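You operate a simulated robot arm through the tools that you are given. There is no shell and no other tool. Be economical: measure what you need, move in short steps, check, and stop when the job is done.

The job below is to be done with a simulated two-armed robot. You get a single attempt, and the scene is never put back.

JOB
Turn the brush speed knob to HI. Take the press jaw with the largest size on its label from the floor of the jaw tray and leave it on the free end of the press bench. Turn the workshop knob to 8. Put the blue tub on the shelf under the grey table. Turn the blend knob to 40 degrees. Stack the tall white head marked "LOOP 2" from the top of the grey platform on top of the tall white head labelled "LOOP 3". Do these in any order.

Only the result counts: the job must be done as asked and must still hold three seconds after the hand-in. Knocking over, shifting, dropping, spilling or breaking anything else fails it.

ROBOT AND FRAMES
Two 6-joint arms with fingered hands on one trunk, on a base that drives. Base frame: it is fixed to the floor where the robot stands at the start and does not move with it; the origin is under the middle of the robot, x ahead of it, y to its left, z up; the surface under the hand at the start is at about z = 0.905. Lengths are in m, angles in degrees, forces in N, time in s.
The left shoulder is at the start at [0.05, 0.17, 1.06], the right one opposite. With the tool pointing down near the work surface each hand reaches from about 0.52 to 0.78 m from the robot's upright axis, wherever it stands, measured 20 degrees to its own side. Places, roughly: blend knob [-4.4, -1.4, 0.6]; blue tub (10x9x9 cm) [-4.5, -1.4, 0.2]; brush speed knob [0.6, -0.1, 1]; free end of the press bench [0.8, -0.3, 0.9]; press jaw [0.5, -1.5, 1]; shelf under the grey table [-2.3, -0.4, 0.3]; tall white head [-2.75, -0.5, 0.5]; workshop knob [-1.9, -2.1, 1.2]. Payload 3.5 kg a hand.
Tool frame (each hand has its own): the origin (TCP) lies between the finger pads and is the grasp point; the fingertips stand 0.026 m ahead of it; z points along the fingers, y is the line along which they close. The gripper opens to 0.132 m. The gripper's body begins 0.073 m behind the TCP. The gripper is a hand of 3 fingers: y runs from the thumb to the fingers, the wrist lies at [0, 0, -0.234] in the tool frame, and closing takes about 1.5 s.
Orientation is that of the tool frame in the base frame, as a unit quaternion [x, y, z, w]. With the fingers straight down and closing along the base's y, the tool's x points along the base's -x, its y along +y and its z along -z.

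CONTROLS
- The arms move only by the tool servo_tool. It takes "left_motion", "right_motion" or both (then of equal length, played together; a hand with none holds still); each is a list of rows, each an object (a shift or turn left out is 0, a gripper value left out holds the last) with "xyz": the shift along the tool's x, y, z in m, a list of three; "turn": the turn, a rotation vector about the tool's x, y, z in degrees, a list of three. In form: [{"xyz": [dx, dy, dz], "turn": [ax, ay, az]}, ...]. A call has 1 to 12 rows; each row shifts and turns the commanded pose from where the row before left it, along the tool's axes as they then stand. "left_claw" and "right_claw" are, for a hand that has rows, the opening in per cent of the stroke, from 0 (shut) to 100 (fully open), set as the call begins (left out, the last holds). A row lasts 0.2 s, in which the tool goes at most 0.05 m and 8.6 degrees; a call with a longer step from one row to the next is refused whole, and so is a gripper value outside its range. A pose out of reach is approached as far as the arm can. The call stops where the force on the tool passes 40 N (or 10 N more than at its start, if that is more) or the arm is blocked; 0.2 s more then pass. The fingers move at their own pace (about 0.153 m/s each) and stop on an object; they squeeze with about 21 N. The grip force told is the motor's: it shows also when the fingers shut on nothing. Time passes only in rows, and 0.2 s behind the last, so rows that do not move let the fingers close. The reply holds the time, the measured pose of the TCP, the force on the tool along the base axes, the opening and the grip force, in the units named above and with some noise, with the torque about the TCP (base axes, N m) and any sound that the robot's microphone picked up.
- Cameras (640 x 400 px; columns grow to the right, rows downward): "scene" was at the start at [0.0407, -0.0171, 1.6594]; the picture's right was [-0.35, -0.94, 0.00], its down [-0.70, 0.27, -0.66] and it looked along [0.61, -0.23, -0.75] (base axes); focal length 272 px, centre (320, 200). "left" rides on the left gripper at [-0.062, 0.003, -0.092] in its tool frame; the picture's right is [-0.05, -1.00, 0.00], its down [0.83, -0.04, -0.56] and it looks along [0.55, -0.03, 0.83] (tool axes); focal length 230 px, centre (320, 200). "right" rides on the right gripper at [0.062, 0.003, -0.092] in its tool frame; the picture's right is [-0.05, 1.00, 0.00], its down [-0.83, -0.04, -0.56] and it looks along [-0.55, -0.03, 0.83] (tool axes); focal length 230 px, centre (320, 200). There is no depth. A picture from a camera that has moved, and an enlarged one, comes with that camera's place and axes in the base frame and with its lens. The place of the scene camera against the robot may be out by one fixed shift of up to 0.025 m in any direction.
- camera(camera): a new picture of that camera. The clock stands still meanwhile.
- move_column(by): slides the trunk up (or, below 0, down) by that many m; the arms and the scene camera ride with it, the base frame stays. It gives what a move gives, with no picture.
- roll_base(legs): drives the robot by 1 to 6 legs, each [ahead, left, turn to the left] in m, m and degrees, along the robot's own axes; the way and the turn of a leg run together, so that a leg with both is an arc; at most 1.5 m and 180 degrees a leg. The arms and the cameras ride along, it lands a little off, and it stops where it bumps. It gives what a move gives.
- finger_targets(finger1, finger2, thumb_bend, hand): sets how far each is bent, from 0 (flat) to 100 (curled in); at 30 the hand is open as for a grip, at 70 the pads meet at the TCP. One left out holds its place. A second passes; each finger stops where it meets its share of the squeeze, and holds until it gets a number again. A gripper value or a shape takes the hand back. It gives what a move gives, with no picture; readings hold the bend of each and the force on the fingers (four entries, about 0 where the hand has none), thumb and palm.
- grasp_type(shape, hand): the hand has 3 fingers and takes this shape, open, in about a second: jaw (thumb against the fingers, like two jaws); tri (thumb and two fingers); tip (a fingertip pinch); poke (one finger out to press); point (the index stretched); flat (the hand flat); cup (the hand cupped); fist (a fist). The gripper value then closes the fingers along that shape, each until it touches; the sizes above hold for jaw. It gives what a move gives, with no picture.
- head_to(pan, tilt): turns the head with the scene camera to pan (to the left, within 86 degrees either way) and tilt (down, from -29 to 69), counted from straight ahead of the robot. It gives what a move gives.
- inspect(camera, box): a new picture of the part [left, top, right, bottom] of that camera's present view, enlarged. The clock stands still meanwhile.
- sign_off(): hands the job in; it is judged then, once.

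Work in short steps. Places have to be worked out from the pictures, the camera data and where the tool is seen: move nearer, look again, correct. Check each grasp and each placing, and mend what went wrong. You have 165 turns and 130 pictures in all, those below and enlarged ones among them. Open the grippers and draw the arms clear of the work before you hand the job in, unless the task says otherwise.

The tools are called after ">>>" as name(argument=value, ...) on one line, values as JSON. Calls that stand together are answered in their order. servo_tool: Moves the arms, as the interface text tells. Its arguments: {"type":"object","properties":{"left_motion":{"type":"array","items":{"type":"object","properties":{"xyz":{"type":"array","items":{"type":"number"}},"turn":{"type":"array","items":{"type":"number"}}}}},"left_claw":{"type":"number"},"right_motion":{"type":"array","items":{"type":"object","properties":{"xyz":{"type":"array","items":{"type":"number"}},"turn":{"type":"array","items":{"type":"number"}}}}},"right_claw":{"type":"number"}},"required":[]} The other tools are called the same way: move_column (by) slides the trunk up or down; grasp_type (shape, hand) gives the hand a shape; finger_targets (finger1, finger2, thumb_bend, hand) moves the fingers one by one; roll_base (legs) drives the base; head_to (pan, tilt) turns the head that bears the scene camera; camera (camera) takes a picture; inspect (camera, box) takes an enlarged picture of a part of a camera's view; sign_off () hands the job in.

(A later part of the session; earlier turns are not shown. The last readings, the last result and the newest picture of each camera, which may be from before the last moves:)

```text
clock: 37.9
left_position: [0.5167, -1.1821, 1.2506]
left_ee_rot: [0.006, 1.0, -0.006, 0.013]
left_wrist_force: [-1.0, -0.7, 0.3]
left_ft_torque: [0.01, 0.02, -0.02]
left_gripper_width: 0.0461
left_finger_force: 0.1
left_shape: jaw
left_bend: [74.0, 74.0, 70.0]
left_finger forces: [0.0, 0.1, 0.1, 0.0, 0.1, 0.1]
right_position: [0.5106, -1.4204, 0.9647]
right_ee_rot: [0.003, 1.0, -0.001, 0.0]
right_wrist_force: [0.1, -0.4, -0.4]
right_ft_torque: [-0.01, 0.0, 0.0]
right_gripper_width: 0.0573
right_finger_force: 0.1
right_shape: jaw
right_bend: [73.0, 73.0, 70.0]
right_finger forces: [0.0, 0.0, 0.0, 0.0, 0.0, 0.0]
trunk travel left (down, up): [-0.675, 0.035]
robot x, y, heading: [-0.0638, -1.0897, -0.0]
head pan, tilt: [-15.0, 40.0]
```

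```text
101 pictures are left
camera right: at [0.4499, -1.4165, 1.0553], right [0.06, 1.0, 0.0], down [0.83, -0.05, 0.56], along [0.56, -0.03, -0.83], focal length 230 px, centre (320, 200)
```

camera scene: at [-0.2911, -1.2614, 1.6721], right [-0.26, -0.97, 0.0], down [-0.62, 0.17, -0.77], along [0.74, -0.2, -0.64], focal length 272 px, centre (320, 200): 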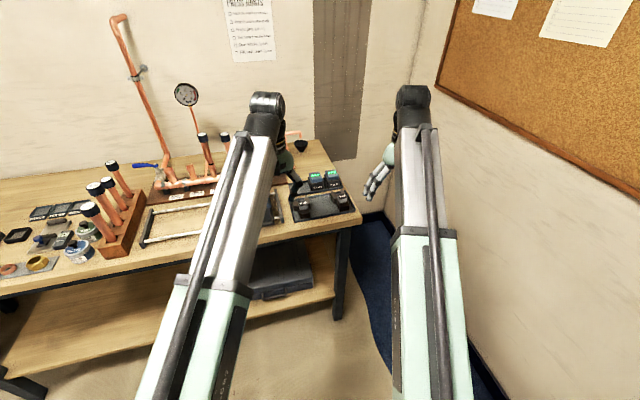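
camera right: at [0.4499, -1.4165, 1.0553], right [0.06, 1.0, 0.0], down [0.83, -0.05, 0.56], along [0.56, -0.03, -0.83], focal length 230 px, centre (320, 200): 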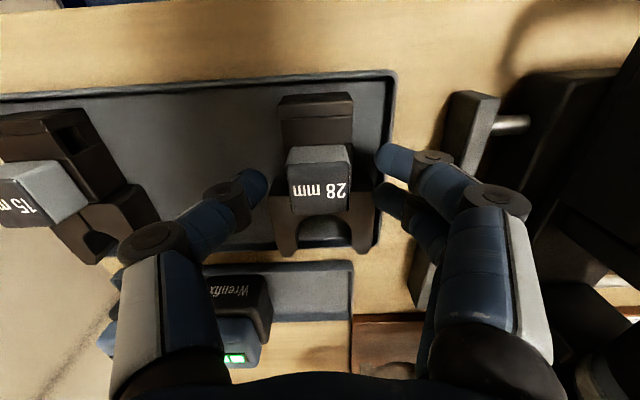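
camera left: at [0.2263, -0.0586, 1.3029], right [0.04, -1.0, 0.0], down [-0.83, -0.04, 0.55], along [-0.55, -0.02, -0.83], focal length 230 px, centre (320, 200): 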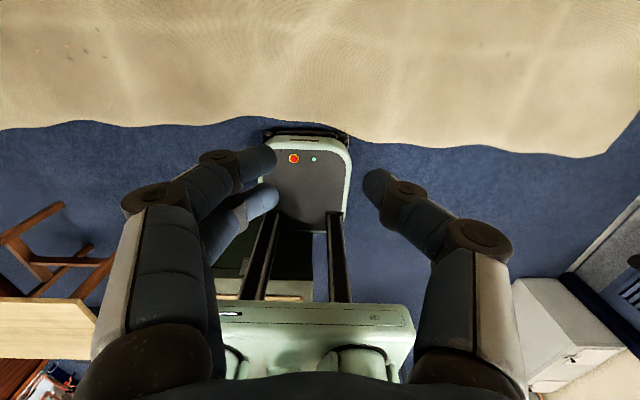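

Block top is about z 0.95, between the pads. I go 1.7 cm lower and close.

>>> servo_tool(right_motion=[{"xyz": [0, 0, 0.009]}, {"xyz": [0, 0, 0.008]}, {}])

>>> servo_tool(right_motion=[{}, {}, {}, {}, {}, {}], right_claw=0)

>>> camera(camera="right")

```text
clock: 38.7
left_position: [0.5163, -1.1814, 1.2511]
left_ee_rot: [0.006, 1.0, -0.006, 0.014]
left_wrist_force: [-0.2, 0.9, 0.5]
left_ft_torque: [-0.02, -0.02, -0.01]
left_gripper_width: 0.046
left_finger_force: 0.0
left_shape: jaw
left_bend: [74.0, 74.0, 70.0]
left_finger forces: [0.0, 0.1, 0.1, 0.1, 0.0, 0.0]
right_position: [0.5117, -1.4195, 0.9489]
right_ee_rot: [0.003, 1.0, -0.002, 0.001]
right_wrist_force: [-0.7, 0.5, 0.1]
right_ft_torque: [0.01, 0.01, 0.02]
right_gripper_width: 0.0577
right_finger_force: 0.0
right_shape: jaw
right_bend: [73.0, 73.0, 70.0]
right_finger forces: [0.0, 1.6, 0.1, 0.0, 0.1, 0.1]
trunk travel left (down, up): [-0.675, 0.035]
robot x, y, heading: [-0.0642, -1.0892, -0.3]
head pan, tilt: [-15.0, 40.0]
```

```text
clock: 40.1
left_position: [0.5161, -1.1826, 1.2514]
left_ee_rot: [0.006, 1.0, -0.007, 0.014]
left_wrist_force: [-0.4, 0.4, -0.2]
left_ft_torque: [0.0, 0.04, -0.03]
left_gripper_width: 0.0457
left_finger_force: 0.1
left_shape: jaw
left_bend: [74.0, 74.0, 70.0]
left_finger forces: [0.0, 0.0, 0.0, 0.1, 0.0, 0.0]
right_position: [0.5123, -1.4194, 0.9475]
right_ee_rot: [0.003, 1.0, -0.001, 0.001]
right_wrist_force: [-0.2, -1.3, 0.4]
right_ft_torque: [0.04, 0.02, -0.03]
right_gripper_width: 0.035
right_finger_force: 20.7
right_shape: jaw
right_bend: [73.0, 75.0, 70.0]
right_finger forces: [12.1, 6.7, 0.0, 0.0, 20.0, 0.0]
trunk travel left (down, up): [-0.675, 0.035]
robot x, y, heading: [-0.0631, -1.0902, -0.3]
head pan, tilt: [-15.0, 40.0]
```

```text
100 pictures are left
camera right: at [0.4502, -1.4166, 1.0384], right [0.06, 1.0, 0.0], down [0.83, -0.05, 0.56], along [0.56, -0.03, -0.83], focal length 230 px, centre (320, 200)
```

right: 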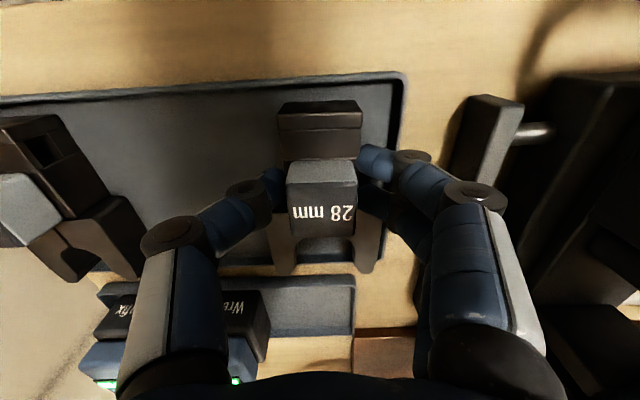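

A firm grip on the block (0.035 m). I lift straight up.

>>> servo_tool(right_motion=[{"xyz": [0, 0, -0.01]}, {"xyz": [0, 0, -0.02]}, {"xyz": [0, 0, -0.03]}, {"xyz": [0, 0, -0.04]}, {"xyz": [0, 0, -0.04]}, {"xyz": [0, 0, -0.04]}, {"xyz": [0, 0, -0.04]}, {"xyz": [0, 0, -0.02]}, {}])

>>> camera(camera="right")

```text
clock: 42.1
left_position: [0.518, -1.1825, 1.2515]
left_ee_rot: [0.005, 1.0, -0.006, 0.012]
left_wrist_force: [-0.5, 0.2, 0.2]
left_ft_torque: [-0.02, -0.03, 0.0]
left_gripper_width: 0.0461
left_finger_force: 0.1
left_shape: jaw
left_bend: [74.0, 74.0, 70.0]
left_finger forces: [0.1, 0.1, 0.0, 0.0, 0.0, 0.0]
right_position: [0.5122, -1.4187, 1.1882]
right_ee_rot: [0.002, 1.0, -0.001, 0.002]
right_wrist_force: [-0.5, -0.8, -6.5]
right_ft_torque: [-0.02, 0.11, 0.0]
right_gripper_width: 0.0344
right_finger_force: 20.6
right_shape: jaw
right_bend: [73.0, 74.0, 70.0]
right_finger forces: [13.1, 7.4, 0.0, 0.0, 19.0, 0.1]
trunk travel left (down, up): [-0.675, 0.035]
robot x, y, heading: [-0.0654, -1.0928, -0.4]
head pan, tilt: [-15.0, 40.0]
```

```text
99 pictures are left
camera right: at [0.4505, -1.4156, 1.2781], right [0.06, 1.0, 0.0], down [0.83, -0.05, 0.56], along [0.56, -0.03, -0.83], focal length 230 px, centre (320, 200)
```

right: 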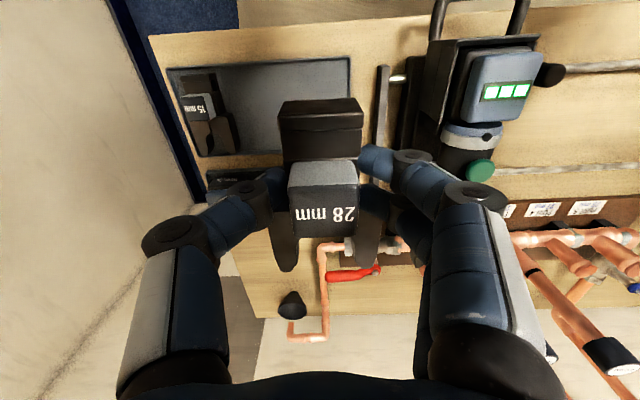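

The jaw hangs securely. I back off, slide left to the starting lane and drive in toward the free area near [0.77,-0.28].

>>> roll_base(legs=[[-0.28, 0, 0], [0, 1.1, 0], [0.36, 0, 0]])

>>> camera(camera="right")

```text
clock: 51.3
left_position: [0.6074, -0.0854, 1.2504]
left_ee_rot: [0.006, 1.0, -0.006, 0.012]
left_wrist_force: [0.3, -0.1, -0.1]
left_ft_torque: [0.0, 0.04, 0.01]
left_gripper_width: 0.0458
left_finger_force: 0.1
left_shape: jaw
left_bend: [74.0, 74.0, 70.0]
left_finger forces: [0.0, 0.0, 0.1, 0.0, 0.1, 0.1]
right_position: [0.6014, -0.3228, 1.1865]
right_ee_rot: [0.003, 1.0, -0.001, 0.001]
right_wrist_force: [0.3, -0.3, -6.7]
right_ft_torque: [-0.02, 0.09, 0.03]
right_gripper_width: 0.0343
right_finger_force: 20.9
right_shape: jaw
right_bend: [73.0, 74.0, 70.0]
right_finger forces: [13.1, 7.4, 0.0, 0.1, 18.9, 0.0]
trunk travel left (down, up): [-0.675, 0.035]
robot x, y, heading: [0.0254, 0.0035, -0.5]
head pan, tilt: [-15.0, 40.0]
```

```text
98 pictures are left
camera right: at [0.5401, -0.3192, 1.2773], right [0.06, 1.0, 0.0], down [0.83, -0.05, 0.56], along [0.56, -0.03, -0.83], focal length 230 px, centre (320, 200)
```

right: 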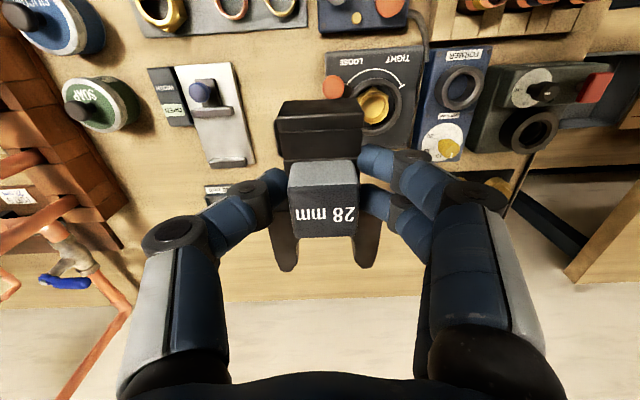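

The hand is at [0.60,-0.32]; the bare wood lies around [0.77,-0.27]. I extend forward at this height.

>>> servo_tool(right_motion=[{"xyz": [-0.04, 0.013, 0]}, {"xyz": [-0.04, 0.013, 0]}, {"xyz": [-0.04, 0.013, 0]}, {"xyz": [-0.04, 0.013, 0]}, {}])

>>> camera(camera="right")

>>> camera(camera="scene")

```text
clock: 52.5
left_position: [0.6067, -0.0862, 1.2512]
left_ee_rot: [0.006, 1.0, -0.007, 0.013]
left_wrist_force: [-0.2, -0.4, 0.9]
left_ft_torque: [0.0, -0.02, -0.01]
left_gripper_width: 0.046
left_finger_force: 0.1
left_shape: jaw
left_bend: [74.0, 74.0, 70.0]
left_finger forces: [0.0, 0.0, 0.0, 0.0, 0.0, 0.0]
right_position: [0.7287, -0.268, 1.1744]
right_ee_rot: [0.003, 1.0, -0.001, 0.002]
right_wrist_force: [0.5, -0.5, -6.3]
right_ft_torque: [-0.04, 0.02, -0.01]
right_gripper_width: 0.0344
right_finger_force: 21.6
right_shape: jaw
right_bend: [73.0, 74.0, 70.0]
right_finger forces: [13.2, 7.5, 0.1, 0.0, 19.1, 0.1]
right hand out of reach, approached as far as the arm can: row 4
trunk travel left (down, up): [-0.675, 0.035]
robot x, y, heading: [0.0262, 0.0057, -0.2]
head pan, tilt: [-15.0, 40.0]
```

```text
97 pictures are left
camera right: at [0.6676, -0.2647, 1.2651], right [0.06, 1.0, 0.0], down [0.83, -0.05, 0.56], along [0.56, -0.03, -0.83], focal length 230 px, centre (320, 200)
```

right: 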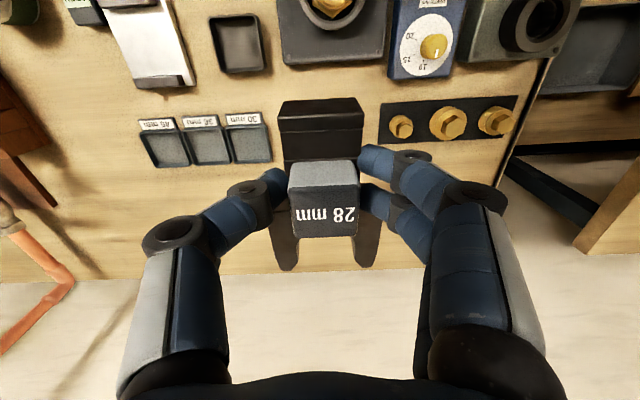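

```text
96 pictures are left
camera scene: at [0.0763, -0.007, 1.6721], right [-0.26, -0.96, 0.0], down [-0.62, 0.17, -0.77], along [0.74, -0.2, -0.64], focal length 272 px, centre (320, 200)
```

scene: 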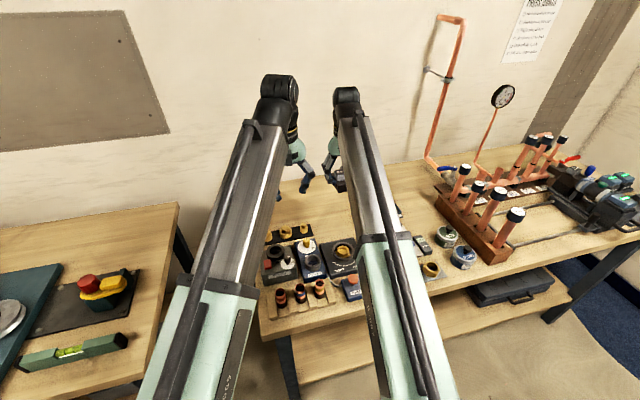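

At reach limit up here; lower down there is more reach. I move down and forward together.

>>> servo_tool(right_motion=[{"xyz": [0, -0.002, 0.04]}, {"xyz": [-0.01, -0.002, 0.03]}, {"xyz": [-0.015, -0.001, 0.03]}, {"xyz": [-0.015, 0, 0.02]}, {}])

>>> camera(camera="right")

```text
clock: 53.7
left_position: [0.6052, -0.0871, 1.2504]
left_ee_rot: [0.006, 1.0, -0.006, 0.014]
left_wrist_force: [0.1, 0.2, 1.0]
left_ft_torque: [0.01, 0.01, 0.0]
left_gripper_width: 0.0458
left_finger_force: 0.1
left_shape: jaw
left_bend: [74.0, 74.0, 70.0]
left_finger forces: [0.1, 0.1, 0.1, 0.0, 0.0, 0.0]
right_position: [0.7577, -0.2696, 1.0528]
right_ee_rot: [0.003, 1.0, 0.0, 0.002]
right_wrist_force: [0.6, -0.2, -6.8]
right_ft_torque: [-0.05, 0.13, -0.01]
right_gripper_width: 0.0346
right_finger_force: 20.8
right_shape: jaw
right_bend: [73.0, 74.0, 70.0]
right_finger forces: [13.1, 7.6, 0.1, 0.0, 19.0, 0.1]
right hand out of reach, approached as far as the arm can: row 4
trunk travel left (down, up): [-0.675, 0.035]
robot x, y, heading: [0.0262, 0.0058, -0.3]
head pan, tilt: [-15.0, 40.0]
```

```text
95 pictures are left
camera right: at [0.6958, -0.2672, 1.1437], right [0.06, 1.0, 0.0], down [0.83, -0.05, 0.56], along [0.56, -0.03, -0.83], focal length 230 px, centre (320, 200)
```

right: 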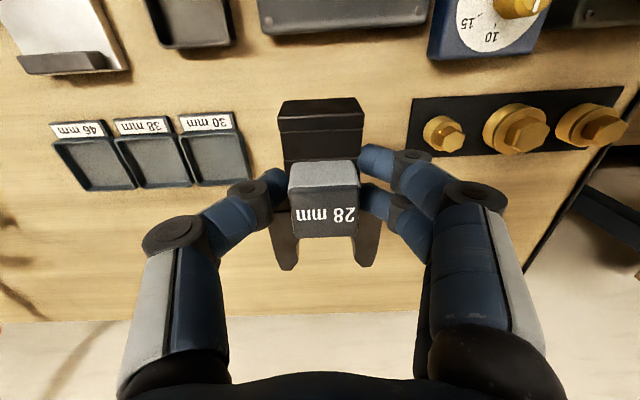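

Clear bare wood under the jaw. I lower to just above the surface, then until light contact.

>>> servo_tool(right_motion=[{"xyz": [0, 0, 0.04]}, {"xyz": [-0.004, 0, 0.03]}, {"xyz": [-0.004, 0, 0.02]}, {}])

>>> servo_tool(right_motion=[{"xyz": [0, 0, 0.006]}, {"xyz": [0, 0, 0.006]}, {"xyz": [0, 0, 0.004]}, {}])

>>> camera(camera="right")

```text
clock: 54.7
left_position: [0.6062, -0.0866, 1.252]
left_ee_rot: [0.006, 1.0, -0.006, 0.013]
left_wrist_force: [-0.4, 0.0, 0.7]
left_ft_torque: [0.01, 0.01, 0.02]
left_gripper_width: 0.0458
left_finger_force: 0.1
left_shape: jaw
left_bend: [74.0, 74.0, 70.0]
left_finger forces: [0.0, 0.1, 0.0, 0.1, 0.0, 0.0]
right_position: [0.7638, -0.27, 0.9641]
right_ee_rot: [0.004, 1.0, -0.001, 0.002]
right_wrist_force: [-0.2, 1.0, -6.4]
right_ft_torque: [0.01, 0.11, -0.01]
right_gripper_width: 0.0345
right_finger_force: 21.3
right_shape: jaw
right_bend: [73.0, 74.0, 70.0]
right_finger forces: [13.1, 7.4, 0.0, 0.1, 18.9, 0.0]
trunk travel left (down, up): [-0.675, 0.035]
robot x, y, heading: [0.0262, 0.0029, -0.2]
head pan, tilt: [-15.0, 40.0]
```

```text
clock: 55.7
left_position: [0.605, -0.0863, 1.2502]
left_ee_rot: [0.006, 1.0, -0.007, 0.013]
left_wrist_force: [0.0, 0.9, 0.7]
left_ft_torque: [-0.01, 0.0, 0.0]
left_gripper_width: 0.0459
left_finger_force: 0.0
left_shape: jaw
left_bend: [74.0, 74.0, 70.0]
left_finger forces: [0.1, 0.1, 0.1, 0.0, 0.1, 0.0]
right_position: [0.7637, -0.2691, 0.9486]
right_ee_rot: [0.004, 1.0, -0.001, 0.002]
right_wrist_force: [-0.1, -0.1, -5.2]
right_ft_torque: [0.0, 0.04, -0.03]
right_gripper_width: 0.0345
right_finger_force: 20.8
right_shape: jaw
right_bend: [73.0, 74.0, 70.0]
right_finger forces: [12.8, 7.8, 0.0, 0.0, 18.8, 0.0]
trunk travel left (down, up): [-0.675, 0.035]
robot x, y, heading: [0.0231, 0.0058, -0.2]
head pan, tilt: [-15.0, 40.0]
```

```text
94 pictures are left
camera right: at [0.7027, -0.2663, 1.0385], right [0.06, 1.0, 0.0], down [0.83, -0.05, 0.56], along [0.56, -0.03, -0.83], focal length 230 px, centre (320, 200)
```

right: 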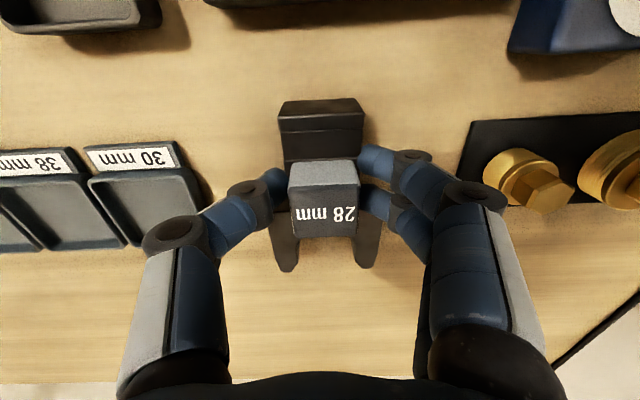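

Force is beginning to drop, so the jaw is just touching. I press a few millimetres more until it bears its weight.

>>> servo_tool(right_motion=[{"xyz": [0, 0, 0.003]}, {"xyz": [0, 0, 0.003]}, {}])

```text
clock: 56.5
left_position: [0.6062, -0.0859, 1.251]
left_ee_rot: [0.006, 1.0, -0.006, 0.014]
left_wrist_force: [0.3, 0.3, -0.3]
left_ft_torque: [0.04, -0.02, -0.02]
left_gripper_width: 0.0458
left_finger_force: 0.1
left_shape: jaw
left_bend: [74.0, 74.0, 70.0]
left_finger forces: [0.0, 0.0, 0.0, 0.0, 0.0, 0.0]
right_position: [0.7652, -0.2695, 0.9439]
right_ee_rot: [0.004, 1.0, -0.001, 0.002]
right_wrist_force: [0.1, -0.2, 2.9]
right_ft_torque: [0.17, 0.0, 0.05]
right_gripper_width: 0.0344
right_finger_force: 20.7
right_shape: jaw
right_bend: [73.0, 75.0, 70.0]
right_finger forces: [12.3, 9.0, 0.1, 0.0, 20.1, 0.0]
trunk travel left (down, up): [-0.675, 0.035]
robot x, y, heading: [0.0272, 0.0069, -0.1]
head pan, tilt: [-15.0, 40.0]
```

It now rests on the bench. I open modestly and lift away.

>>> servo_tool(right_motion=[{}, {}, {}, {"xyz": [0, 0, -0.02]}, {"xyz": [0, 0, -0.04]}, {"xyz": [0.02, 0, -0.05]}, {"xyz": [0.04, 0, -0.03]}, {"xyz": [0.04, 0, -0.02]}, {"xyz": [0.04, 0, -0.02]}, {}], right_claw=45)

>>> camera(camera="right")

```text
refused: row 6 steps farther than a row can; nothing moved
```

```text
93 pictures are left
camera right: at [0.7023, -0.2665, 1.0338], right [0.06, 1.0, 0.0], down [0.83, -0.05, 0.56], along [0.56, -0.03, -0.83], focal length 230 px, centre (320, 200)
```

right: 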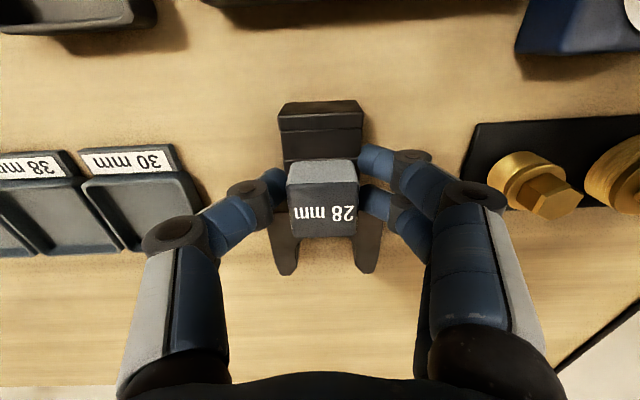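

One row was too long; I resend with smaller steps.

>>> servo_tool(right_motion=[{}, {}, {}, {"xyz": [0, 0, -0.02]}, {"xyz": [0, 0, -0.04]}, {"xyz": [0.01, 0, -0.045]}, {"xyz": [0.03, 0, -0.035]}, {"xyz": [0.035, 0, -0.03]}, {"xyz": [0.035, 0, -0.03]}, {}], right_claw=45)

>>> camera(camera="right")

```text
clock: 58.7
left_position: [0.6051, -0.0864, 1.2521]
left_ee_rot: [0.007, 1.0, -0.006, 0.013]
left_wrist_force: [0.0, -0.2, -0.1]
left_ft_torque: [0.01, 0.01, -0.03]
left_gripper_width: 0.0457
left_finger_force: 0.1
left_shape: jaw
left_bend: [74.0, 74.0, 70.0]
left_finger forces: [0.0, 0.0, 0.1, 0.0, 0.1, 0.0]
right_position: [0.6571, -0.2687, 1.1415]
right_ee_rot: [0.003, 1.0, -0.001, 0.001]
right_wrist_force: [0.5, -0.2, -0.2]
right_ft_torque: [0.02, 0.04, -0.04]
right_gripper_width: 0.0588
right_finger_force: 0.0
right_shape: jaw
right_bend: [73.0, 73.0, 70.0]
right_finger forces: [0.0, 0.0, 0.0, 0.0, 0.0, 0.1]
trunk travel left (down, up): [-0.675, 0.035]
robot x, y, heading: [0.0263, 0.0021, -0.5]
head pan, tilt: [-15.0, 40.0]
```

```text
92 pictures are left
camera right: at [0.5946, -0.2657, 1.2322], right [0.06, 1.0, 0.0], down [0.83, -0.05, 0.56], along [0.56, -0.03, -0.83], focal length 230 px, centre (320, 200)
```

right: 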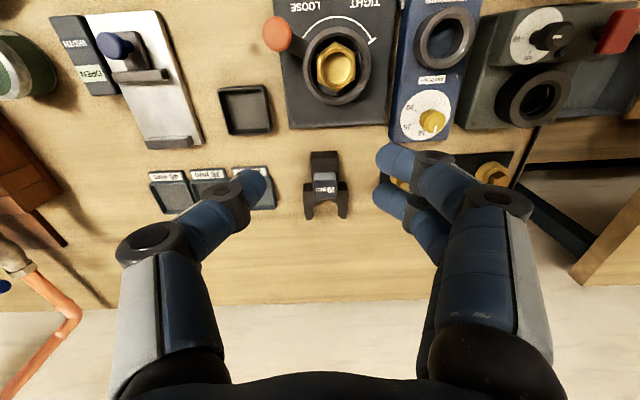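

The 28 mm jaw stands alone on bare wood. Next the workshop knob on the right-hand wall: I back out, slide right, and turn to face that wall.

>>> servo_tool(right_motion=[{"xyz": [0.035, -0.02, -0.02]}, {"xyz": [0.035, -0.02, -0.02]}, {"xyz": [0.02, -0.02, -0.02]}, {}])

>>> roll_base(legs=[[-0.37, 0, 0], [0, -1.05, 0], [0, 0, -90]])

>>> head_to(pan=-40, tilt=25)

>>> camera(camera="scene")

```text
clock: 59.7
left_position: [0.6059, -0.0855, 1.2517]
left_ee_rot: [0.006, 1.0, -0.006, 0.014]
left_wrist_force: [0.5, -0.4, -0.5]
left_ft_torque: [0.02, 0.02, -0.01]
left_gripper_width: 0.0459
left_finger_force: 0.1
left_shape: jaw
left_bend: [74.0, 74.0, 70.0]
left_finger forces: [0.0, 0.1, 0.0, 0.1, 0.0, 0.1]
right_position: [0.5663, -0.3291, 1.2015]
right_ee_rot: [0.003, 1.0, 0.0, 0.002]
right_wrist_force: [0.0, -0.8, -0.7]
right_ft_torque: [0.01, -0.01, 0.0]
right_gripper_width: 0.0592
right_finger_force: 0.0
right_shape: jaw
right_bend: [73.0, 73.0, 70.0]
right_finger forces: [0.0, 0.0, 0.1, 0.0, 0.1, 0.0]
trunk travel left (down, up): [-0.675, 0.035]
robot x, y, heading: [0.0278, 0.0035, -0.2]
head pan, tilt: [-15.0, 40.0]
```

```text
clock: 70.7
left_position: [-0.4225, -1.6054, 1.2507]
left_ee_rot: [0.704, 0.71, -0.014, 0.005]
left_wrist_force: [-0.4, 0.7, 0.0]
left_ft_torque: [0.03, -0.01, -0.01]
left_gripper_width: 0.0459
left_finger_force: 0.0
left_shape: jaw
left_bend: [74.0, 74.0, 70.0]
left_finger forces: [0.1, 0.0, 0.0, 0.0, 0.0, 0.1]
right_position: [-0.6682, -1.5717, 1.2011]
right_ee_rot: [0.702, 0.712, -0.002, 0.001]
right_wrist_force: [-1.1, 0.3, -0.3]
right_ft_torque: [0.0, 0.04, 0.01]
right_gripper_width: 0.0588
right_finger_force: 0.0
right_shape: jaw
right_bend: [73.0, 73.0, 70.0]
right_finger forces: [0.0, 0.0, 0.0, 0.0, 0.1, 0.1]
trunk travel left (down, up): [-0.675, 0.035]
robot x, y, heading: [-0.3441, -1.0223, -88.9]
head pan, tilt: [-15.0, 40.0]
```

```text
clock: 71.6
left_position: [-0.4234, -1.6063, 1.2509]
left_ee_rot: [0.704, 0.71, -0.013, 0.005]
left_wrist_force: [0.1, 0.0, -0.4]
left_ft_torque: [0.0, 0.02, 0.01]
left_gripper_width: 0.046
left_finger_force: 0.1
left_shape: jaw
left_bend: [74.0, 74.0, 70.0]
left_finger forces: [0.0, 0.0, 0.1, 0.1, 0.0, 0.0]
right_position: [-0.6674, -1.572, 1.2019]
right_ee_rot: [0.701, 0.713, -0.002, -0.001]
right_wrist_force: [0.0, 0.7, -0.5]
right_ft_torque: [-0.03, 0.03, -0.01]
right_gripper_width: 0.0589
right_finger_force: 0.1
right_shape: jaw
right_bend: [73.0, 73.0, 70.0]
right_finger forces: [0.0, 0.1, 0.1, 0.0, 0.0, 0.0]
trunk travel left (down, up): [-0.675, 0.035]
robot x, y, heading: [-0.3427, -1.0263, -89.0]
head pan, tilt: [-40.0, 25.0]
```

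```text
91 pictures are left
camera scene: at [-0.3957, -1.045, 1.6954], right [-0.78, 0.63, 0.0], down [0.27, 0.33, -0.91], along [-0.57, -0.7, -0.42], focal length 272 px, centre (320, 200)
```

scene: 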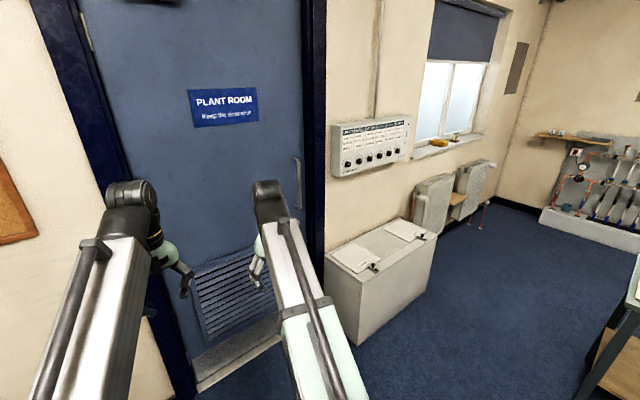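

The panel hangs above a white chest. I enlarge it to read labels.

>>> inspect(camera="scene", box=[320, 105, 420, 185])

```text
5.00 times, centred on (370, 145) of scene
camera zoom: at [-0.3957, -1.045, 1.6954], right [-0.78, 0.63, 0.0], down [0.27, 0.33, -0.91], along [-0.57, -0.7, -0.42], focal length 1358 px, centre (70, 475)
```

zoom: 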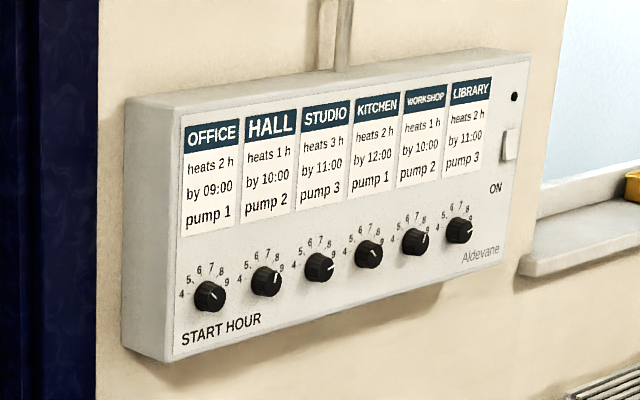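

Workshop is the fifth knob, near [-1.85,-2.1,1.22], with about 9 cm between knobs. I slide along (robot's right) to stand in front of it.

>>> roll_base(legs=[[0.18, 0, -1], [0, -1.28, 0]])

>>> head_to(pan=-15, tilt=25)

>>> camera(camera="scene")

```text
clock: 79.1
left_position: [-1.6995, -1.7952, 1.2515]
left_ee_rot: [0.705, 0.709, -0.014, 0.005]
left_wrist_force: [0.4, -1.2, -0.5]
left_ft_torque: [-0.03, 0.01, 0.02]
left_gripper_width: 0.0459
left_finger_force: 0.1
left_shape: jaw
left_bend: [74.0, 74.0, 70.0]
left_finger forces: [0.0, 0.0, 0.0, 0.0, 0.0, 0.1]
right_position: [-1.9421, -1.761, 1.2024]
right_ee_rot: [0.702, 0.712, -0.002, 0.001]
right_wrist_force: [-0.7, 0.5, 0.0]
right_ft_torque: [0.01, 0.02, 0.02]
right_gripper_width: 0.0591
right_finger_force: 0.1
right_shape: jaw
right_bend: [73.0, 73.0, 70.0]
right_finger forces: [0.0, 0.1, 0.0, 0.0, 0.0, 0.1]
trunk travel left (down, up): [-0.675, 0.035]
robot x, y, heading: [-1.6173, -1.2132, -89.3]
head pan, tilt: [-40.0, 25.0]
```

```text
clock: 80.0
left_position: [-1.6983, -1.7963, 1.2513]
left_ee_rot: [0.704, 0.71, -0.014, 0.006]
left_wrist_force: [0.7, -0.2, -0.2]
left_ft_torque: [0.04, 0.02, 0.01]
left_gripper_width: 0.0458
left_finger_force: 0.0
left_shape: jaw
left_bend: [74.0, 74.0, 70.0]
left_finger forces: [0.0, 0.1, 0.0, 0.0, 0.0, 0.1]
right_position: [-1.9429, -1.7615, 1.2008]
right_ee_rot: [0.702, 0.712, -0.002, 0.0]
right_wrist_force: [0.4, -0.3, 0.0]
right_ft_torque: [0.01, 0.0, -0.03]
right_gripper_width: 0.0592
right_finger_force: 0.0
right_shape: jaw
right_bend: [73.0, 73.0, 70.0]
right_finger forces: [0.0, 0.0, 0.0, 0.1, 0.0, 0.0]
trunk travel left (down, up): [-0.675, 0.035]
robot x, y, heading: [-1.6195, -1.2121, -89.4]
head pan, tilt: [-15.0, 25.0]
```

```text
89 pictures are left
camera scene: at [-1.634, -1.2526, 1.6954], right [-0.97, 0.25, 0.0], down [0.1, 0.41, -0.91], along [-0.22, -0.88, -0.42], focal length 272 px, centre (320, 200)
```

scene: 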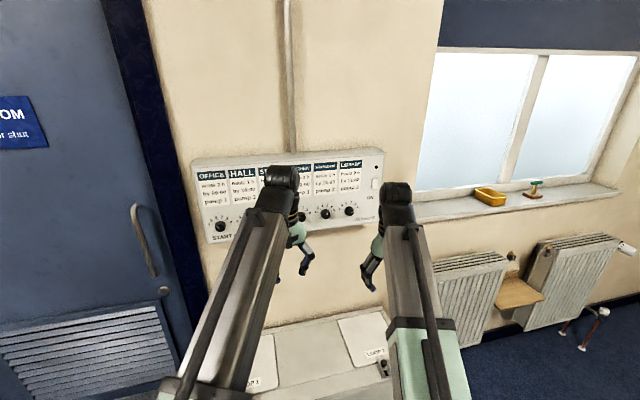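

The workshop knob is near [-1.865,-2.1,1.235]. I shift the right hand forward and sideways in line with it (and the left hand out of the way), then pitch the tool to point at the wall.

>>> servo_tool(right_motion=[{"xyz": [-0.03, 0.02, 0]}, {"xyz": [-0.03, 0.02, 0]}, {"xyz": [-0.03, 0.02, -0.01]}, {"xyz": [0, 0.01, -0.01]}, {}], left_motion=[{"xyz": [0, 0.04, 0]}, {"xyz": [0, 0.04, 0]}, {"xyz": [0, 0.04, 0]}, {"xyz": [0, 0.04, 0]}, {}])

>>> servo_tool(right_motion=[{"turn": [0, -8.2, 0]}, {"turn": [0, -8.2, 0]}, {"turn": [0, -8.2, 0]}, {"turn": [0, -8.2, 0]}, {"turn": [0, -8.2, 0]}, {"turn": [0, -8.2, 0]}, {"turn": [0, -8.2, 0]}, {"turn": [0, -8.2, 0]}, {"turn": [0, -8.2, 0]}, {"turn": [0, -8.2, 0]}, {"turn": [0, -8, 0]}, {}])

>>> camera(camera="right")

>>> camera(camera="scene")

```text
clock: 81.2
left_position: [-1.5392, -1.803, 1.2344]
left_ee_rot: [0.705, 0.709, -0.018, 0.007]
left_wrist_force: [0.4, 0.2, -0.8]
left_ft_torque: [0.02, 0.01, 0.01]
left_gripper_width: 0.0457
left_finger_force: 0.1
left_shape: jaw
left_bend: [74.0, 74.0, 70.0]
left_finger forces: [0.0, 0.1, 0.0, 0.0, 0.0, 0.1]
left hand out of reach, approached as far as the arm can: row 2, 3, 4
right_position: [-1.8713, -1.8508, 1.2214]
right_ee_rot: [0.703, 0.711, -0.002, 0.001]
right_wrist_force: [-0.3, 0.6, 0.4]
right_ft_torque: [-0.02, -0.01, 0.02]
right_gripper_width: 0.0591
right_finger_force: 0.0
right_shape: jaw
right_bend: [73.0, 73.0, 70.0]
right_finger forces: [0.0, 0.0, 0.0, 0.0, 0.1, 0.0]
trunk travel left (down, up): [-0.675, 0.035]
robot x, y, heading: [-1.6184, -1.2136, -89.2]
head pan, tilt: [-15.0, 25.0]
```

```text
clock: 83.8
left_position: [-1.538, -1.8018, 1.2357]
left_ee_rot: [0.704, 0.71, -0.018, 0.007]
left_wrist_force: [-0.3, 0.3, 0.3]
left_ft_torque: [-0.01, 0.01, 0.01]
left_gripper_width: 0.0461
left_finger_force: 0.1
left_shape: jaw
left_bend: [74.0, 74.0, 70.0]
left_finger forces: [0.0, 0.1, 0.0, 0.0, 0.0, 0.0]
right_position: [-1.8855, -1.9092, 1.2378]
right_ee_rot: [0.497, 0.506, -0.495, 0.501]
right_wrist_force: [-0.5, 0.1, 0.7]
right_ft_torque: [0.0, 0.02, 0.01]
right_gripper_width: 0.0587
right_finger_force: 0.0
right_shape: jaw
right_bend: [73.0, 73.0, 70.0]
right_finger forces: [0.1, 0.0, 0.0, 0.0, 0.0, 0.0]
right hand out of reach, approached as far as the arm can: row 8, 9, 10, 11
trunk travel left (down, up): [-0.675, 0.035]
robot x, y, heading: [-1.6203, -1.2155, -89.5]
head pan, tilt: [-15.0, 25.0]
```

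```text
88 pictures are left
camera right: at [-1.8829, -1.8163, 1.1751], right [1.0, 0.01, 0.05], down [-0.05, 0.55, 0.83], along [-0.01, -0.84, 0.55], focal length 230 px, centre (320, 200)
```

right: 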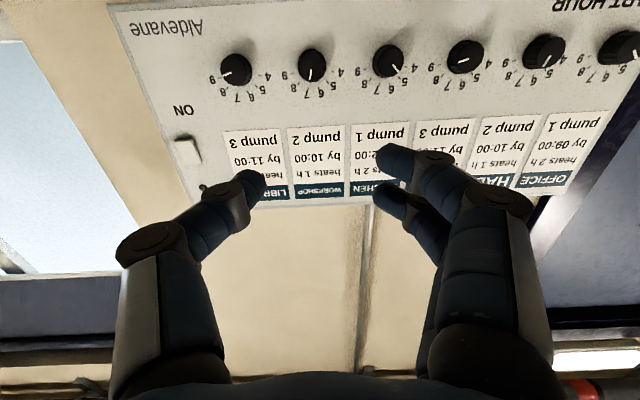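

```text
87 pictures are left
camera scene: at [-1.6338, -1.2526, 1.6954], right [-0.97, 0.25, 0.0], down [0.1, 0.41, -0.91], along [-0.22, -0.88, -0.42], focal length 272 px, centre (320, 200)
```

scene: 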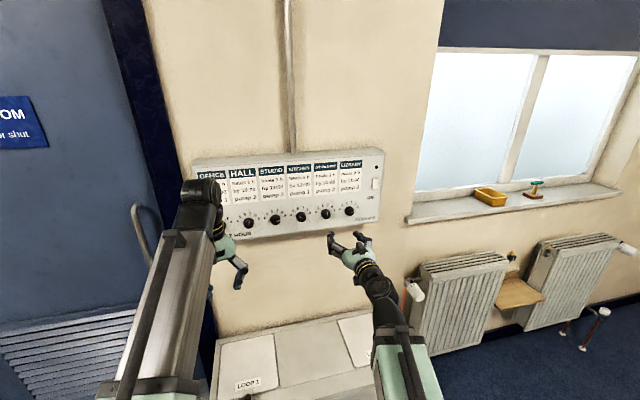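

The right picture is upside down; workshop is the second knob from its left. I enlarge it and then shift down for triangulation.

>>> inspect(camera="right", box=[200, 20, 430, 120])

>>> servo_tool(right_motion=[{"xyz": [0.03, 0, 0]}, {"xyz": [0.02, 0, 0]}, {}])

>>> inspect(camera="right", box=[240, 40, 400, 140])

```text
2.78 times, centred on (315, 70) of right
camera zoom: at [-1.8829, -1.8163, 1.1751], right [1.0, 0.01, 0.05], down [-0.05, 0.55, 0.83], along [-0.01, -0.84, 0.55], focal length 640 px, centre (334, 562)
```

zoom: 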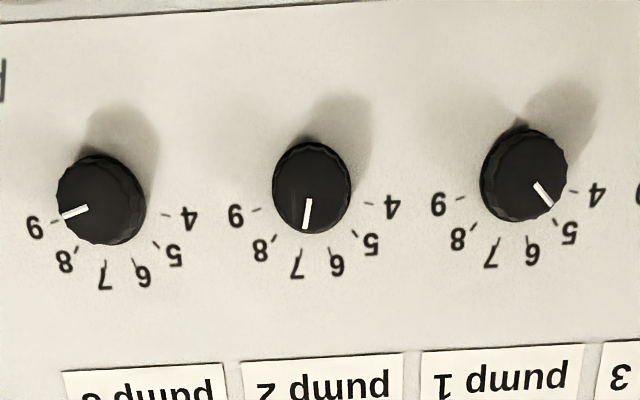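

```text
clock: 84.6
left_position: [-1.54, -1.8032, 1.2358]
left_ee_rot: [0.705, 0.709, -0.017, 0.007]
left_wrist_force: [-0.3, 0.2, -0.8]
left_ft_torque: [-0.01, 0.02, -0.03]
left_gripper_width: 0.0459
left_finger_force: 0.0
left_shape: jaw
left_bend: [74.0, 74.0, 70.0]
left_finger forces: [0.0, 0.1, 0.0, 0.0, 0.0, 0.0]
right_position: [-1.8848, -1.9112, 1.1998]
right_ee_rot: [0.499, 0.505, -0.495, 0.501]
right_wrist_force: [-0.2, 0.6, 0.4]
right_ft_torque: [-0.01, -0.03, 0.0]
right_gripper_width: 0.0589
right_finger_force: 0.0
right_shape: jaw
right_bend: [73.0, 73.0, 70.0]
right_finger forces: [0.0, 0.0, 0.0, 0.0, 0.1, 0.1]
right hand out of reach, approached as far as the arm can: row 1, 2
trunk travel left (down, up): [-0.675, 0.035]
robot x, y, heading: [-1.6164, -1.2148, -89.3]
head pan, tilt: [-15.0, 25.0]
```

```text
4.00 times, centred on (320, 90) of right
camera zoom: at [-1.8829, -1.8196, 1.137], right [1.0, 0.01, 0.05], down [-0.05, 0.55, 0.83], along [-0.02, -0.84, 0.55], focal length 920 px, centre (320, 640)
```

zoom: 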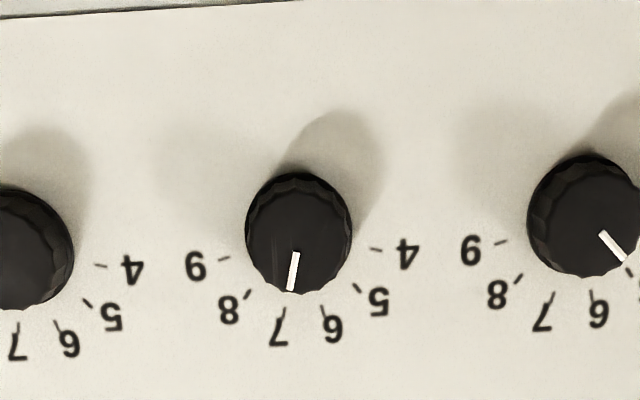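

Workshop reads 7 and ticks are 30° apart, so it needs +30° clockwise to reach 8. The knob top is near [-1.89,-2.15,1.193]; I roll forward 8 cm and approach partway.

>>> roll_base(legs=[[0.09, 0, 0]])

>>> servo_tool(right_motion=[{"xyz": [0.004, 0, 0.02]}, {"xyz": [0, 0, 0.02]}, {}])

>>> camera(camera="right")

```text
clock: 85.7
left_position: [-1.5371, -1.8931, 1.2334]
left_ee_rot: [0.704, 0.71, -0.016, 0.006]
left_wrist_force: [0.1, -0.8, -0.3]
left_ft_torque: [0.01, 0.0, 0.01]
left_gripper_width: 0.0459
left_finger_force: 0.1
left_shape: jaw
left_bend: [74.0, 74.0, 70.0]
left_finger forces: [0.1, 0.0, 0.0, 0.0, 0.1, 0.0]
right_position: [-1.8828, -2.0032, 1.1994]
right_ee_rot: [0.498, 0.506, -0.494, 0.502]
right_wrist_force: [0.0, -0.4, -0.7]
right_ft_torque: [-0.01, -0.02, 0.0]
right_gripper_width: 0.0587
right_finger_force: 0.1
right_shape: jaw
right_bend: [73.0, 73.0, 70.0]
right_finger forces: [0.0, 0.0, 0.0, 0.0, 0.0, 0.0]
trunk travel left (down, up): [-0.675, 0.035]
robot x, y, heading: [-1.6172, -1.302, -89.2]
head pan, tilt: [-15.0, 25.0]
```

```text
clock: 86.5
left_position: [-1.537, -1.8916, 1.235]
left_ee_rot: [0.704, 0.71, -0.017, 0.008]
left_wrist_force: [0.7, -0.6, -0.2]
left_ft_torque: [0.01, 0.01, 0.0]
left_gripper_width: 0.0461
left_finger_force: 0.1
left_shape: jaw
left_bend: [74.0, 74.0, 70.0]
left_finger forces: [0.1, 0.0, 0.0, 0.0, 0.0, 0.1]
right_position: [-1.8821, -2.0427, 1.1952]
right_ee_rot: [0.501, 0.506, -0.494, 0.5]
right_wrist_force: [0.5, 0.2, 0.0]
right_ft_torque: [-0.01, 0.0, 0.01]
right_gripper_width: 0.0589
right_finger_force: 0.0
right_shape: jaw
right_bend: [73.0, 73.0, 70.0]
right_finger forces: [0.1, 0.0, 0.0, 0.1, 0.0, 0.0]
trunk travel left (down, up): [-0.675, 0.035]
robot x, y, heading: [-1.6174, -1.3033, -89.0]
head pan, tilt: [-15.0, 25.0]
```

```text
84 pictures are left
camera right: at [-1.8795, -1.9501, 1.1331], right [1.0, 0.01, 0.05], down [-0.05, 0.54, 0.84], along [-0.02, -0.84, 0.54], focal length 230 px, centre (320, 200)
```

right: 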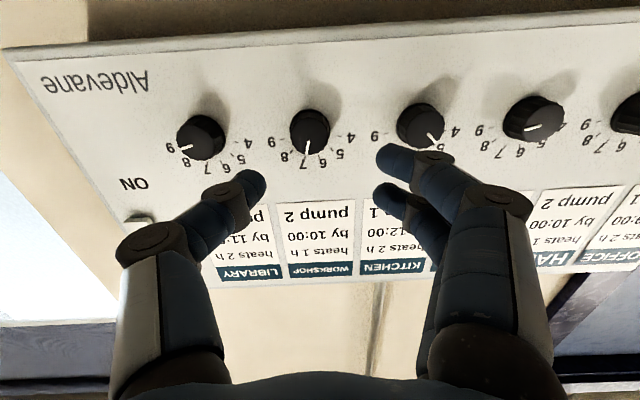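

Triangulation agrees: knob face at [-1.890,-2.154,1.193]. I centre on it and advance most of the way.

>>> servo_tool(right_motion=[{"xyz": [0.001, -0.008, 0.02]}, {"xyz": [0, 0, 0.025]}, {"xyz": [0, 0, 0.02]}, {}])

>>> camera(camera="right")

```text
clock: 87.5
left_position: [-1.5362, -1.8926, 1.2356]
left_ee_rot: [0.704, 0.71, -0.017, 0.007]
left_wrist_force: [-0.1, 0.3, 0.5]
left_ft_torque: [-0.01, -0.03, 0.01]
left_gripper_width: 0.0461
left_finger_force: 0.1
left_shape: jaw
left_bend: [74.0, 74.0, 70.0]
left_finger forces: [0.1, 0.0, 0.0, 0.1, 0.1, 0.0]
right_position: [-1.89, -2.1056, 1.1954]
right_ee_rot: [0.5, 0.506, -0.493, 0.5]
right_wrist_force: [0.6, 0.3, -0.1]
right_ft_torque: [0.01, 0.03, -0.01]
right_gripper_width: 0.0588
right_finger_force: 0.1
right_shape: jaw
right_bend: [73.0, 73.0, 70.0]
right_finger forces: [0.0, 0.0, 0.0, 0.0, 0.0, 0.0]
trunk travel left (down, up): [-0.675, 0.035]
robot x, y, heading: [-1.6194, -1.3019, -89.1]
head pan, tilt: [-15.0, 25.0]
```

```text
83 pictures are left
camera right: at [-1.888, -2.0134, 1.1331], right [1.0, 0.01, 0.05], down [-0.05, 0.54, 0.84], along [-0.02, -0.84, 0.54], focal length 230 px, centre (320, 200)
```

right: 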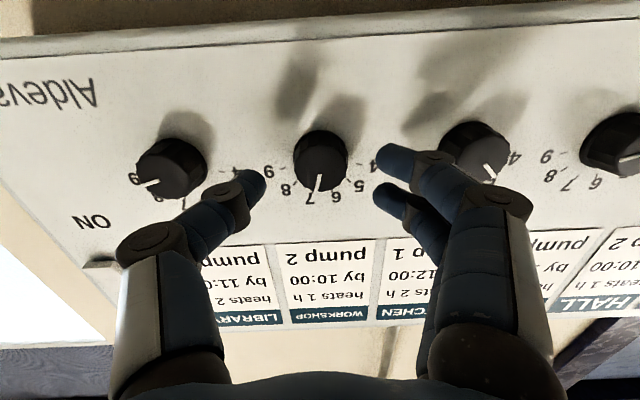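

Centred. I advance 3.4 cm and close on the knob.

>>> servo_tool(right_motion=[{"xyz": [0, 0, 0]}, {"xyz": [0, 0, 0.018]}, {"xyz": [0, 0, 0.016]}, {}], right_claw=40)

>>> servo_tool(right_motion=[{}, {}, {}, {}, {}], right_claw=0)

>>> camera(camera="right")

```text
clock: 88.5
left_position: [-1.5369, -1.8891, 1.2379]
left_ee_rot: [0.704, 0.709, -0.018, 0.009]
left_wrist_force: [1.0, -0.1, 0.2]
left_ft_torque: [0.04, 0.01, -0.01]
left_gripper_width: 0.0461
left_finger_force: 0.1
left_shape: jaw
left_bend: [74.0, 74.0, 70.0]
left_finger forces: [0.0, 0.0, 0.0, 0.1, 0.0, 0.0]
right_position: [-1.8913, -2.1355, 1.1983]
right_ee_rot: [0.5, 0.504, -0.495, 0.501]
right_wrist_force: [-3.9, 28.7, 1.3]
right_ft_torque: [-0.03, -0.05, -0.34]
right_gripper_width: 0.0349
right_finger_force: 21.3
right_shape: jaw
right_bend: [75.0, 75.0, 72.0]
right_finger forces: [12.9, 8.6, 0.0, 0.1, 31.9, 0.0]
trunk travel left (down, up): [-0.675, 0.035]
robot x, y, heading: [-1.6187, -1.303, -89.0]
head pan, tilt: [-15.0, 25.0]
```

```text
clock: 89.7
left_position: [-1.5387, -1.887, 1.2371]
left_ee_rot: [0.704, 0.71, -0.018, 0.008]
left_wrist_force: [0.8, 1.3, 0.0]
left_ft_torque: [-0.02, 0.02, -0.01]
left_gripper_width: 0.0458
left_finger_force: 0.2
left_shape: jaw
left_bend: [74.0, 74.0, 70.0]
left_finger forces: [0.0, 0.0, 0.1, 0.0, 0.0, 0.1]
right_position: [-1.8909, -2.1365, 1.1975]
right_ee_rot: [0.499, 0.505, -0.494, 0.502]
right_wrist_force: [-8.9, 36.2, 2.8]
right_ft_torque: [-0.09, 0.01, -0.76]
right_gripper_width: 0.0346
right_finger_force: 21.0
right_shape: jaw
right_bend: [75.0, 75.0, 72.0]
right_finger forces: [11.8, 7.8, 0.0, 0.0, 42.2, 0.0]
trunk travel left (down, up): [-0.675, 0.035]
robot x, y, heading: [-1.616, -1.2976, -89.1]
head pan, tilt: [-15.0, 25.0]
```

```text
82 pictures are left
camera right: at [-1.8881, -2.0435, 1.1353], right [1.0, 0.01, 0.05], down [-0.05, 0.55, 0.84], along [-0.02, -0.84, 0.55], focal length 230 px, centre (320, 200)
```

right: 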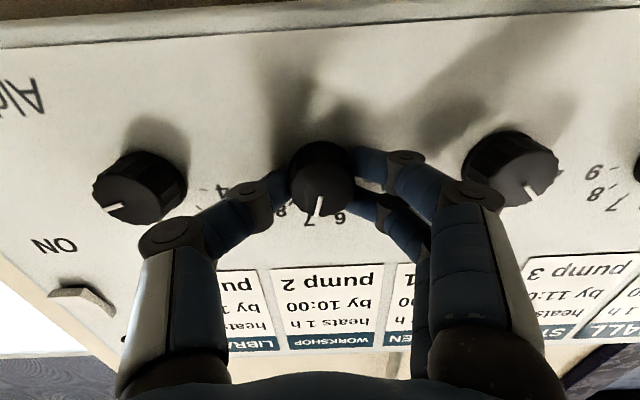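

The knob is held but the tips press the panel at 36 N. I ease back a few mm, then turn 30° clockwise.

>>> servo_tool(right_motion=[{"xyz": [0, 0, -0.003]}, {"xyz": [0, 0, -0.003]}, {}])

>>> servo_tool(right_motion=[{"turn": [0, 0, 7.5]}, {"turn": [0, 0, 7.5]}, {"turn": [0, 0, 7.5]}, {"turn": [0, 0, 7.5]}, {}])

>>> inspect(camera="right", box=[240, 120, 400, 240])

```text
clock: 90.5
left_position: [-1.536, -1.8911, 1.2359]
left_ee_rot: [0.704, 0.71, -0.018, 0.008]
left_wrist_force: [1.0, 1.1, 1.0]
left_ft_torque: [-0.03, 0.02, -0.01]
left_gripper_width: 0.0458
left_finger_force: 0.0
left_shape: jaw
left_bend: [74.0, 74.0, 70.0]
left_finger forces: [0.0, 0.0, 0.0, 0.0, 0.0, 0.1]
right_position: [-1.8895, -2.1345, 1.1978]
right_ee_rot: [0.5, 0.506, -0.493, 0.501]
right_wrist_force: [-8.7, 2.1, 14.9]
right_ft_torque: [-0.22, 0.11, -0.27]
right_gripper_width: 0.0322
right_finger_force: 20.6
right_shape: jaw
right_bend: [75.0, 75.0, 72.0]
right_finger forces: [5.3, 6.5, 0.1, 0.0, 23.9, 0.0]
trunk travel left (down, up): [-0.675, 0.035]
robot x, y, heading: [-1.6171, -1.3094, -89.2]
head pan, tilt: [-15.0, 25.0]
```

```text
clock: 91.7
left_position: [-1.5368, -1.8904, 1.2361]
left_ee_rot: [0.704, 0.71, -0.018, 0.008]
left_wrist_force: [-0.9, -0.3, 0.0]
left_ft_torque: [0.01, 0.01, -0.03]
left_gripper_width: 0.0456
left_finger_force: 0.2
left_shape: jaw
left_bend: [74.0, 74.0, 70.0]
left_finger forces: [0.0, 0.1, 0.0, 0.1, 0.1, 0.0]
right_position: [-1.8908, -2.1336, 1.1962]
right_ee_rot: [0.612, 0.358, -0.348, 0.614]
right_wrist_force: [-13.7, -2.6, 20.5]
right_ft_torque: [-0.38, 0.0, -0.22]
right_gripper_width: 0.0307
right_finger_force: 21.4
right_shape: jaw
right_bend: [74.0, 75.0, 71.0]
right_finger forces: [6.9, 11.8, 0.0, 0.0, 17.4, 0.0]
trunk travel left (down, up): [-0.675, 0.035]
robot x, y, heading: [-1.6179, -1.3069, -89.1]
head pan, tilt: [-15.0, 25.0]
```

```text
3.33 times, centred on (320, 180) of right
camera zoom: at [-1.8577, -2.0416, 1.1422], right [0.84, 0.01, 0.55], down [-0.46, 0.55, 0.7], along [-0.29, -0.84, 0.46], focal length 767 px, centre (320, 267)
```

zoom: 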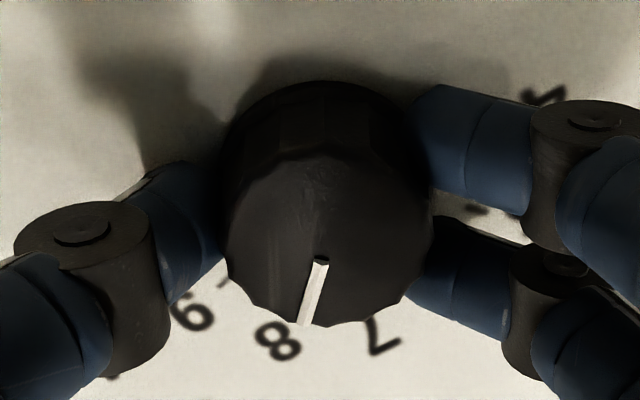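

The pointer is close to 8; parallax makes it hard to tell. I release and back off straight to check.

>>> servo_tool(right_motion=[{}, {}, {}, {"xyz": [0, 0, -0.02]}, {"xyz": [0, 0, -0.04]}, {"xyz": [0, 0, -0.04]}, {}], right_claw=42)

>>> camera(camera="right")

```text
clock: 93.3
left_position: [-1.5375, -1.8917, 1.2346]
left_ee_rot: [0.704, 0.71, -0.017, 0.009]
left_wrist_force: [-0.1, -0.5, -0.1]
left_ft_torque: [0.0, 0.03, 0.0]
left_gripper_width: 0.0461
left_finger_force: 0.2
left_shape: jaw
left_bend: [74.0, 74.0, 70.0]
left_finger forces: [0.0, 0.1, 0.0, 0.0, 0.0, 0.0]
right_position: [-1.8915, -2.0361, 1.1955]
right_ee_rot: [0.612, 0.359, -0.348, 0.613]
right_wrist_force: [-0.5, -0.1, 0.1]
right_ft_torque: [0.0, -0.03, 0.04]
right_gripper_width: 0.0556
right_finger_force: 0.0
right_shape: jaw
right_bend: [73.0, 73.0, 70.0]
right_finger forces: [0.0, 0.0, 0.1, 0.1, 0.0, 0.1]
trunk travel left (down, up): [-0.675, 0.035]
robot x, y, heading: [-1.6141, -1.3053, -89.0]
head pan, tilt: [-15.0, 25.0]
```

```text
80 pictures are left
camera right: at [-1.859, -1.9433, 1.1418], right [0.84, 0.01, 0.54], down [-0.46, 0.54, 0.7], along [-0.29, -0.84, 0.46], focal length 230 px, centre (320, 200)
```

right: 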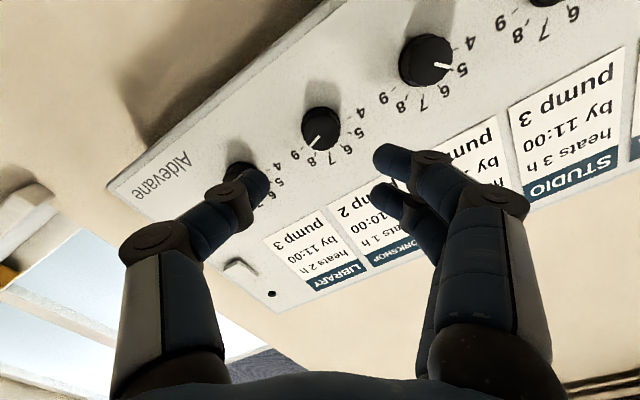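

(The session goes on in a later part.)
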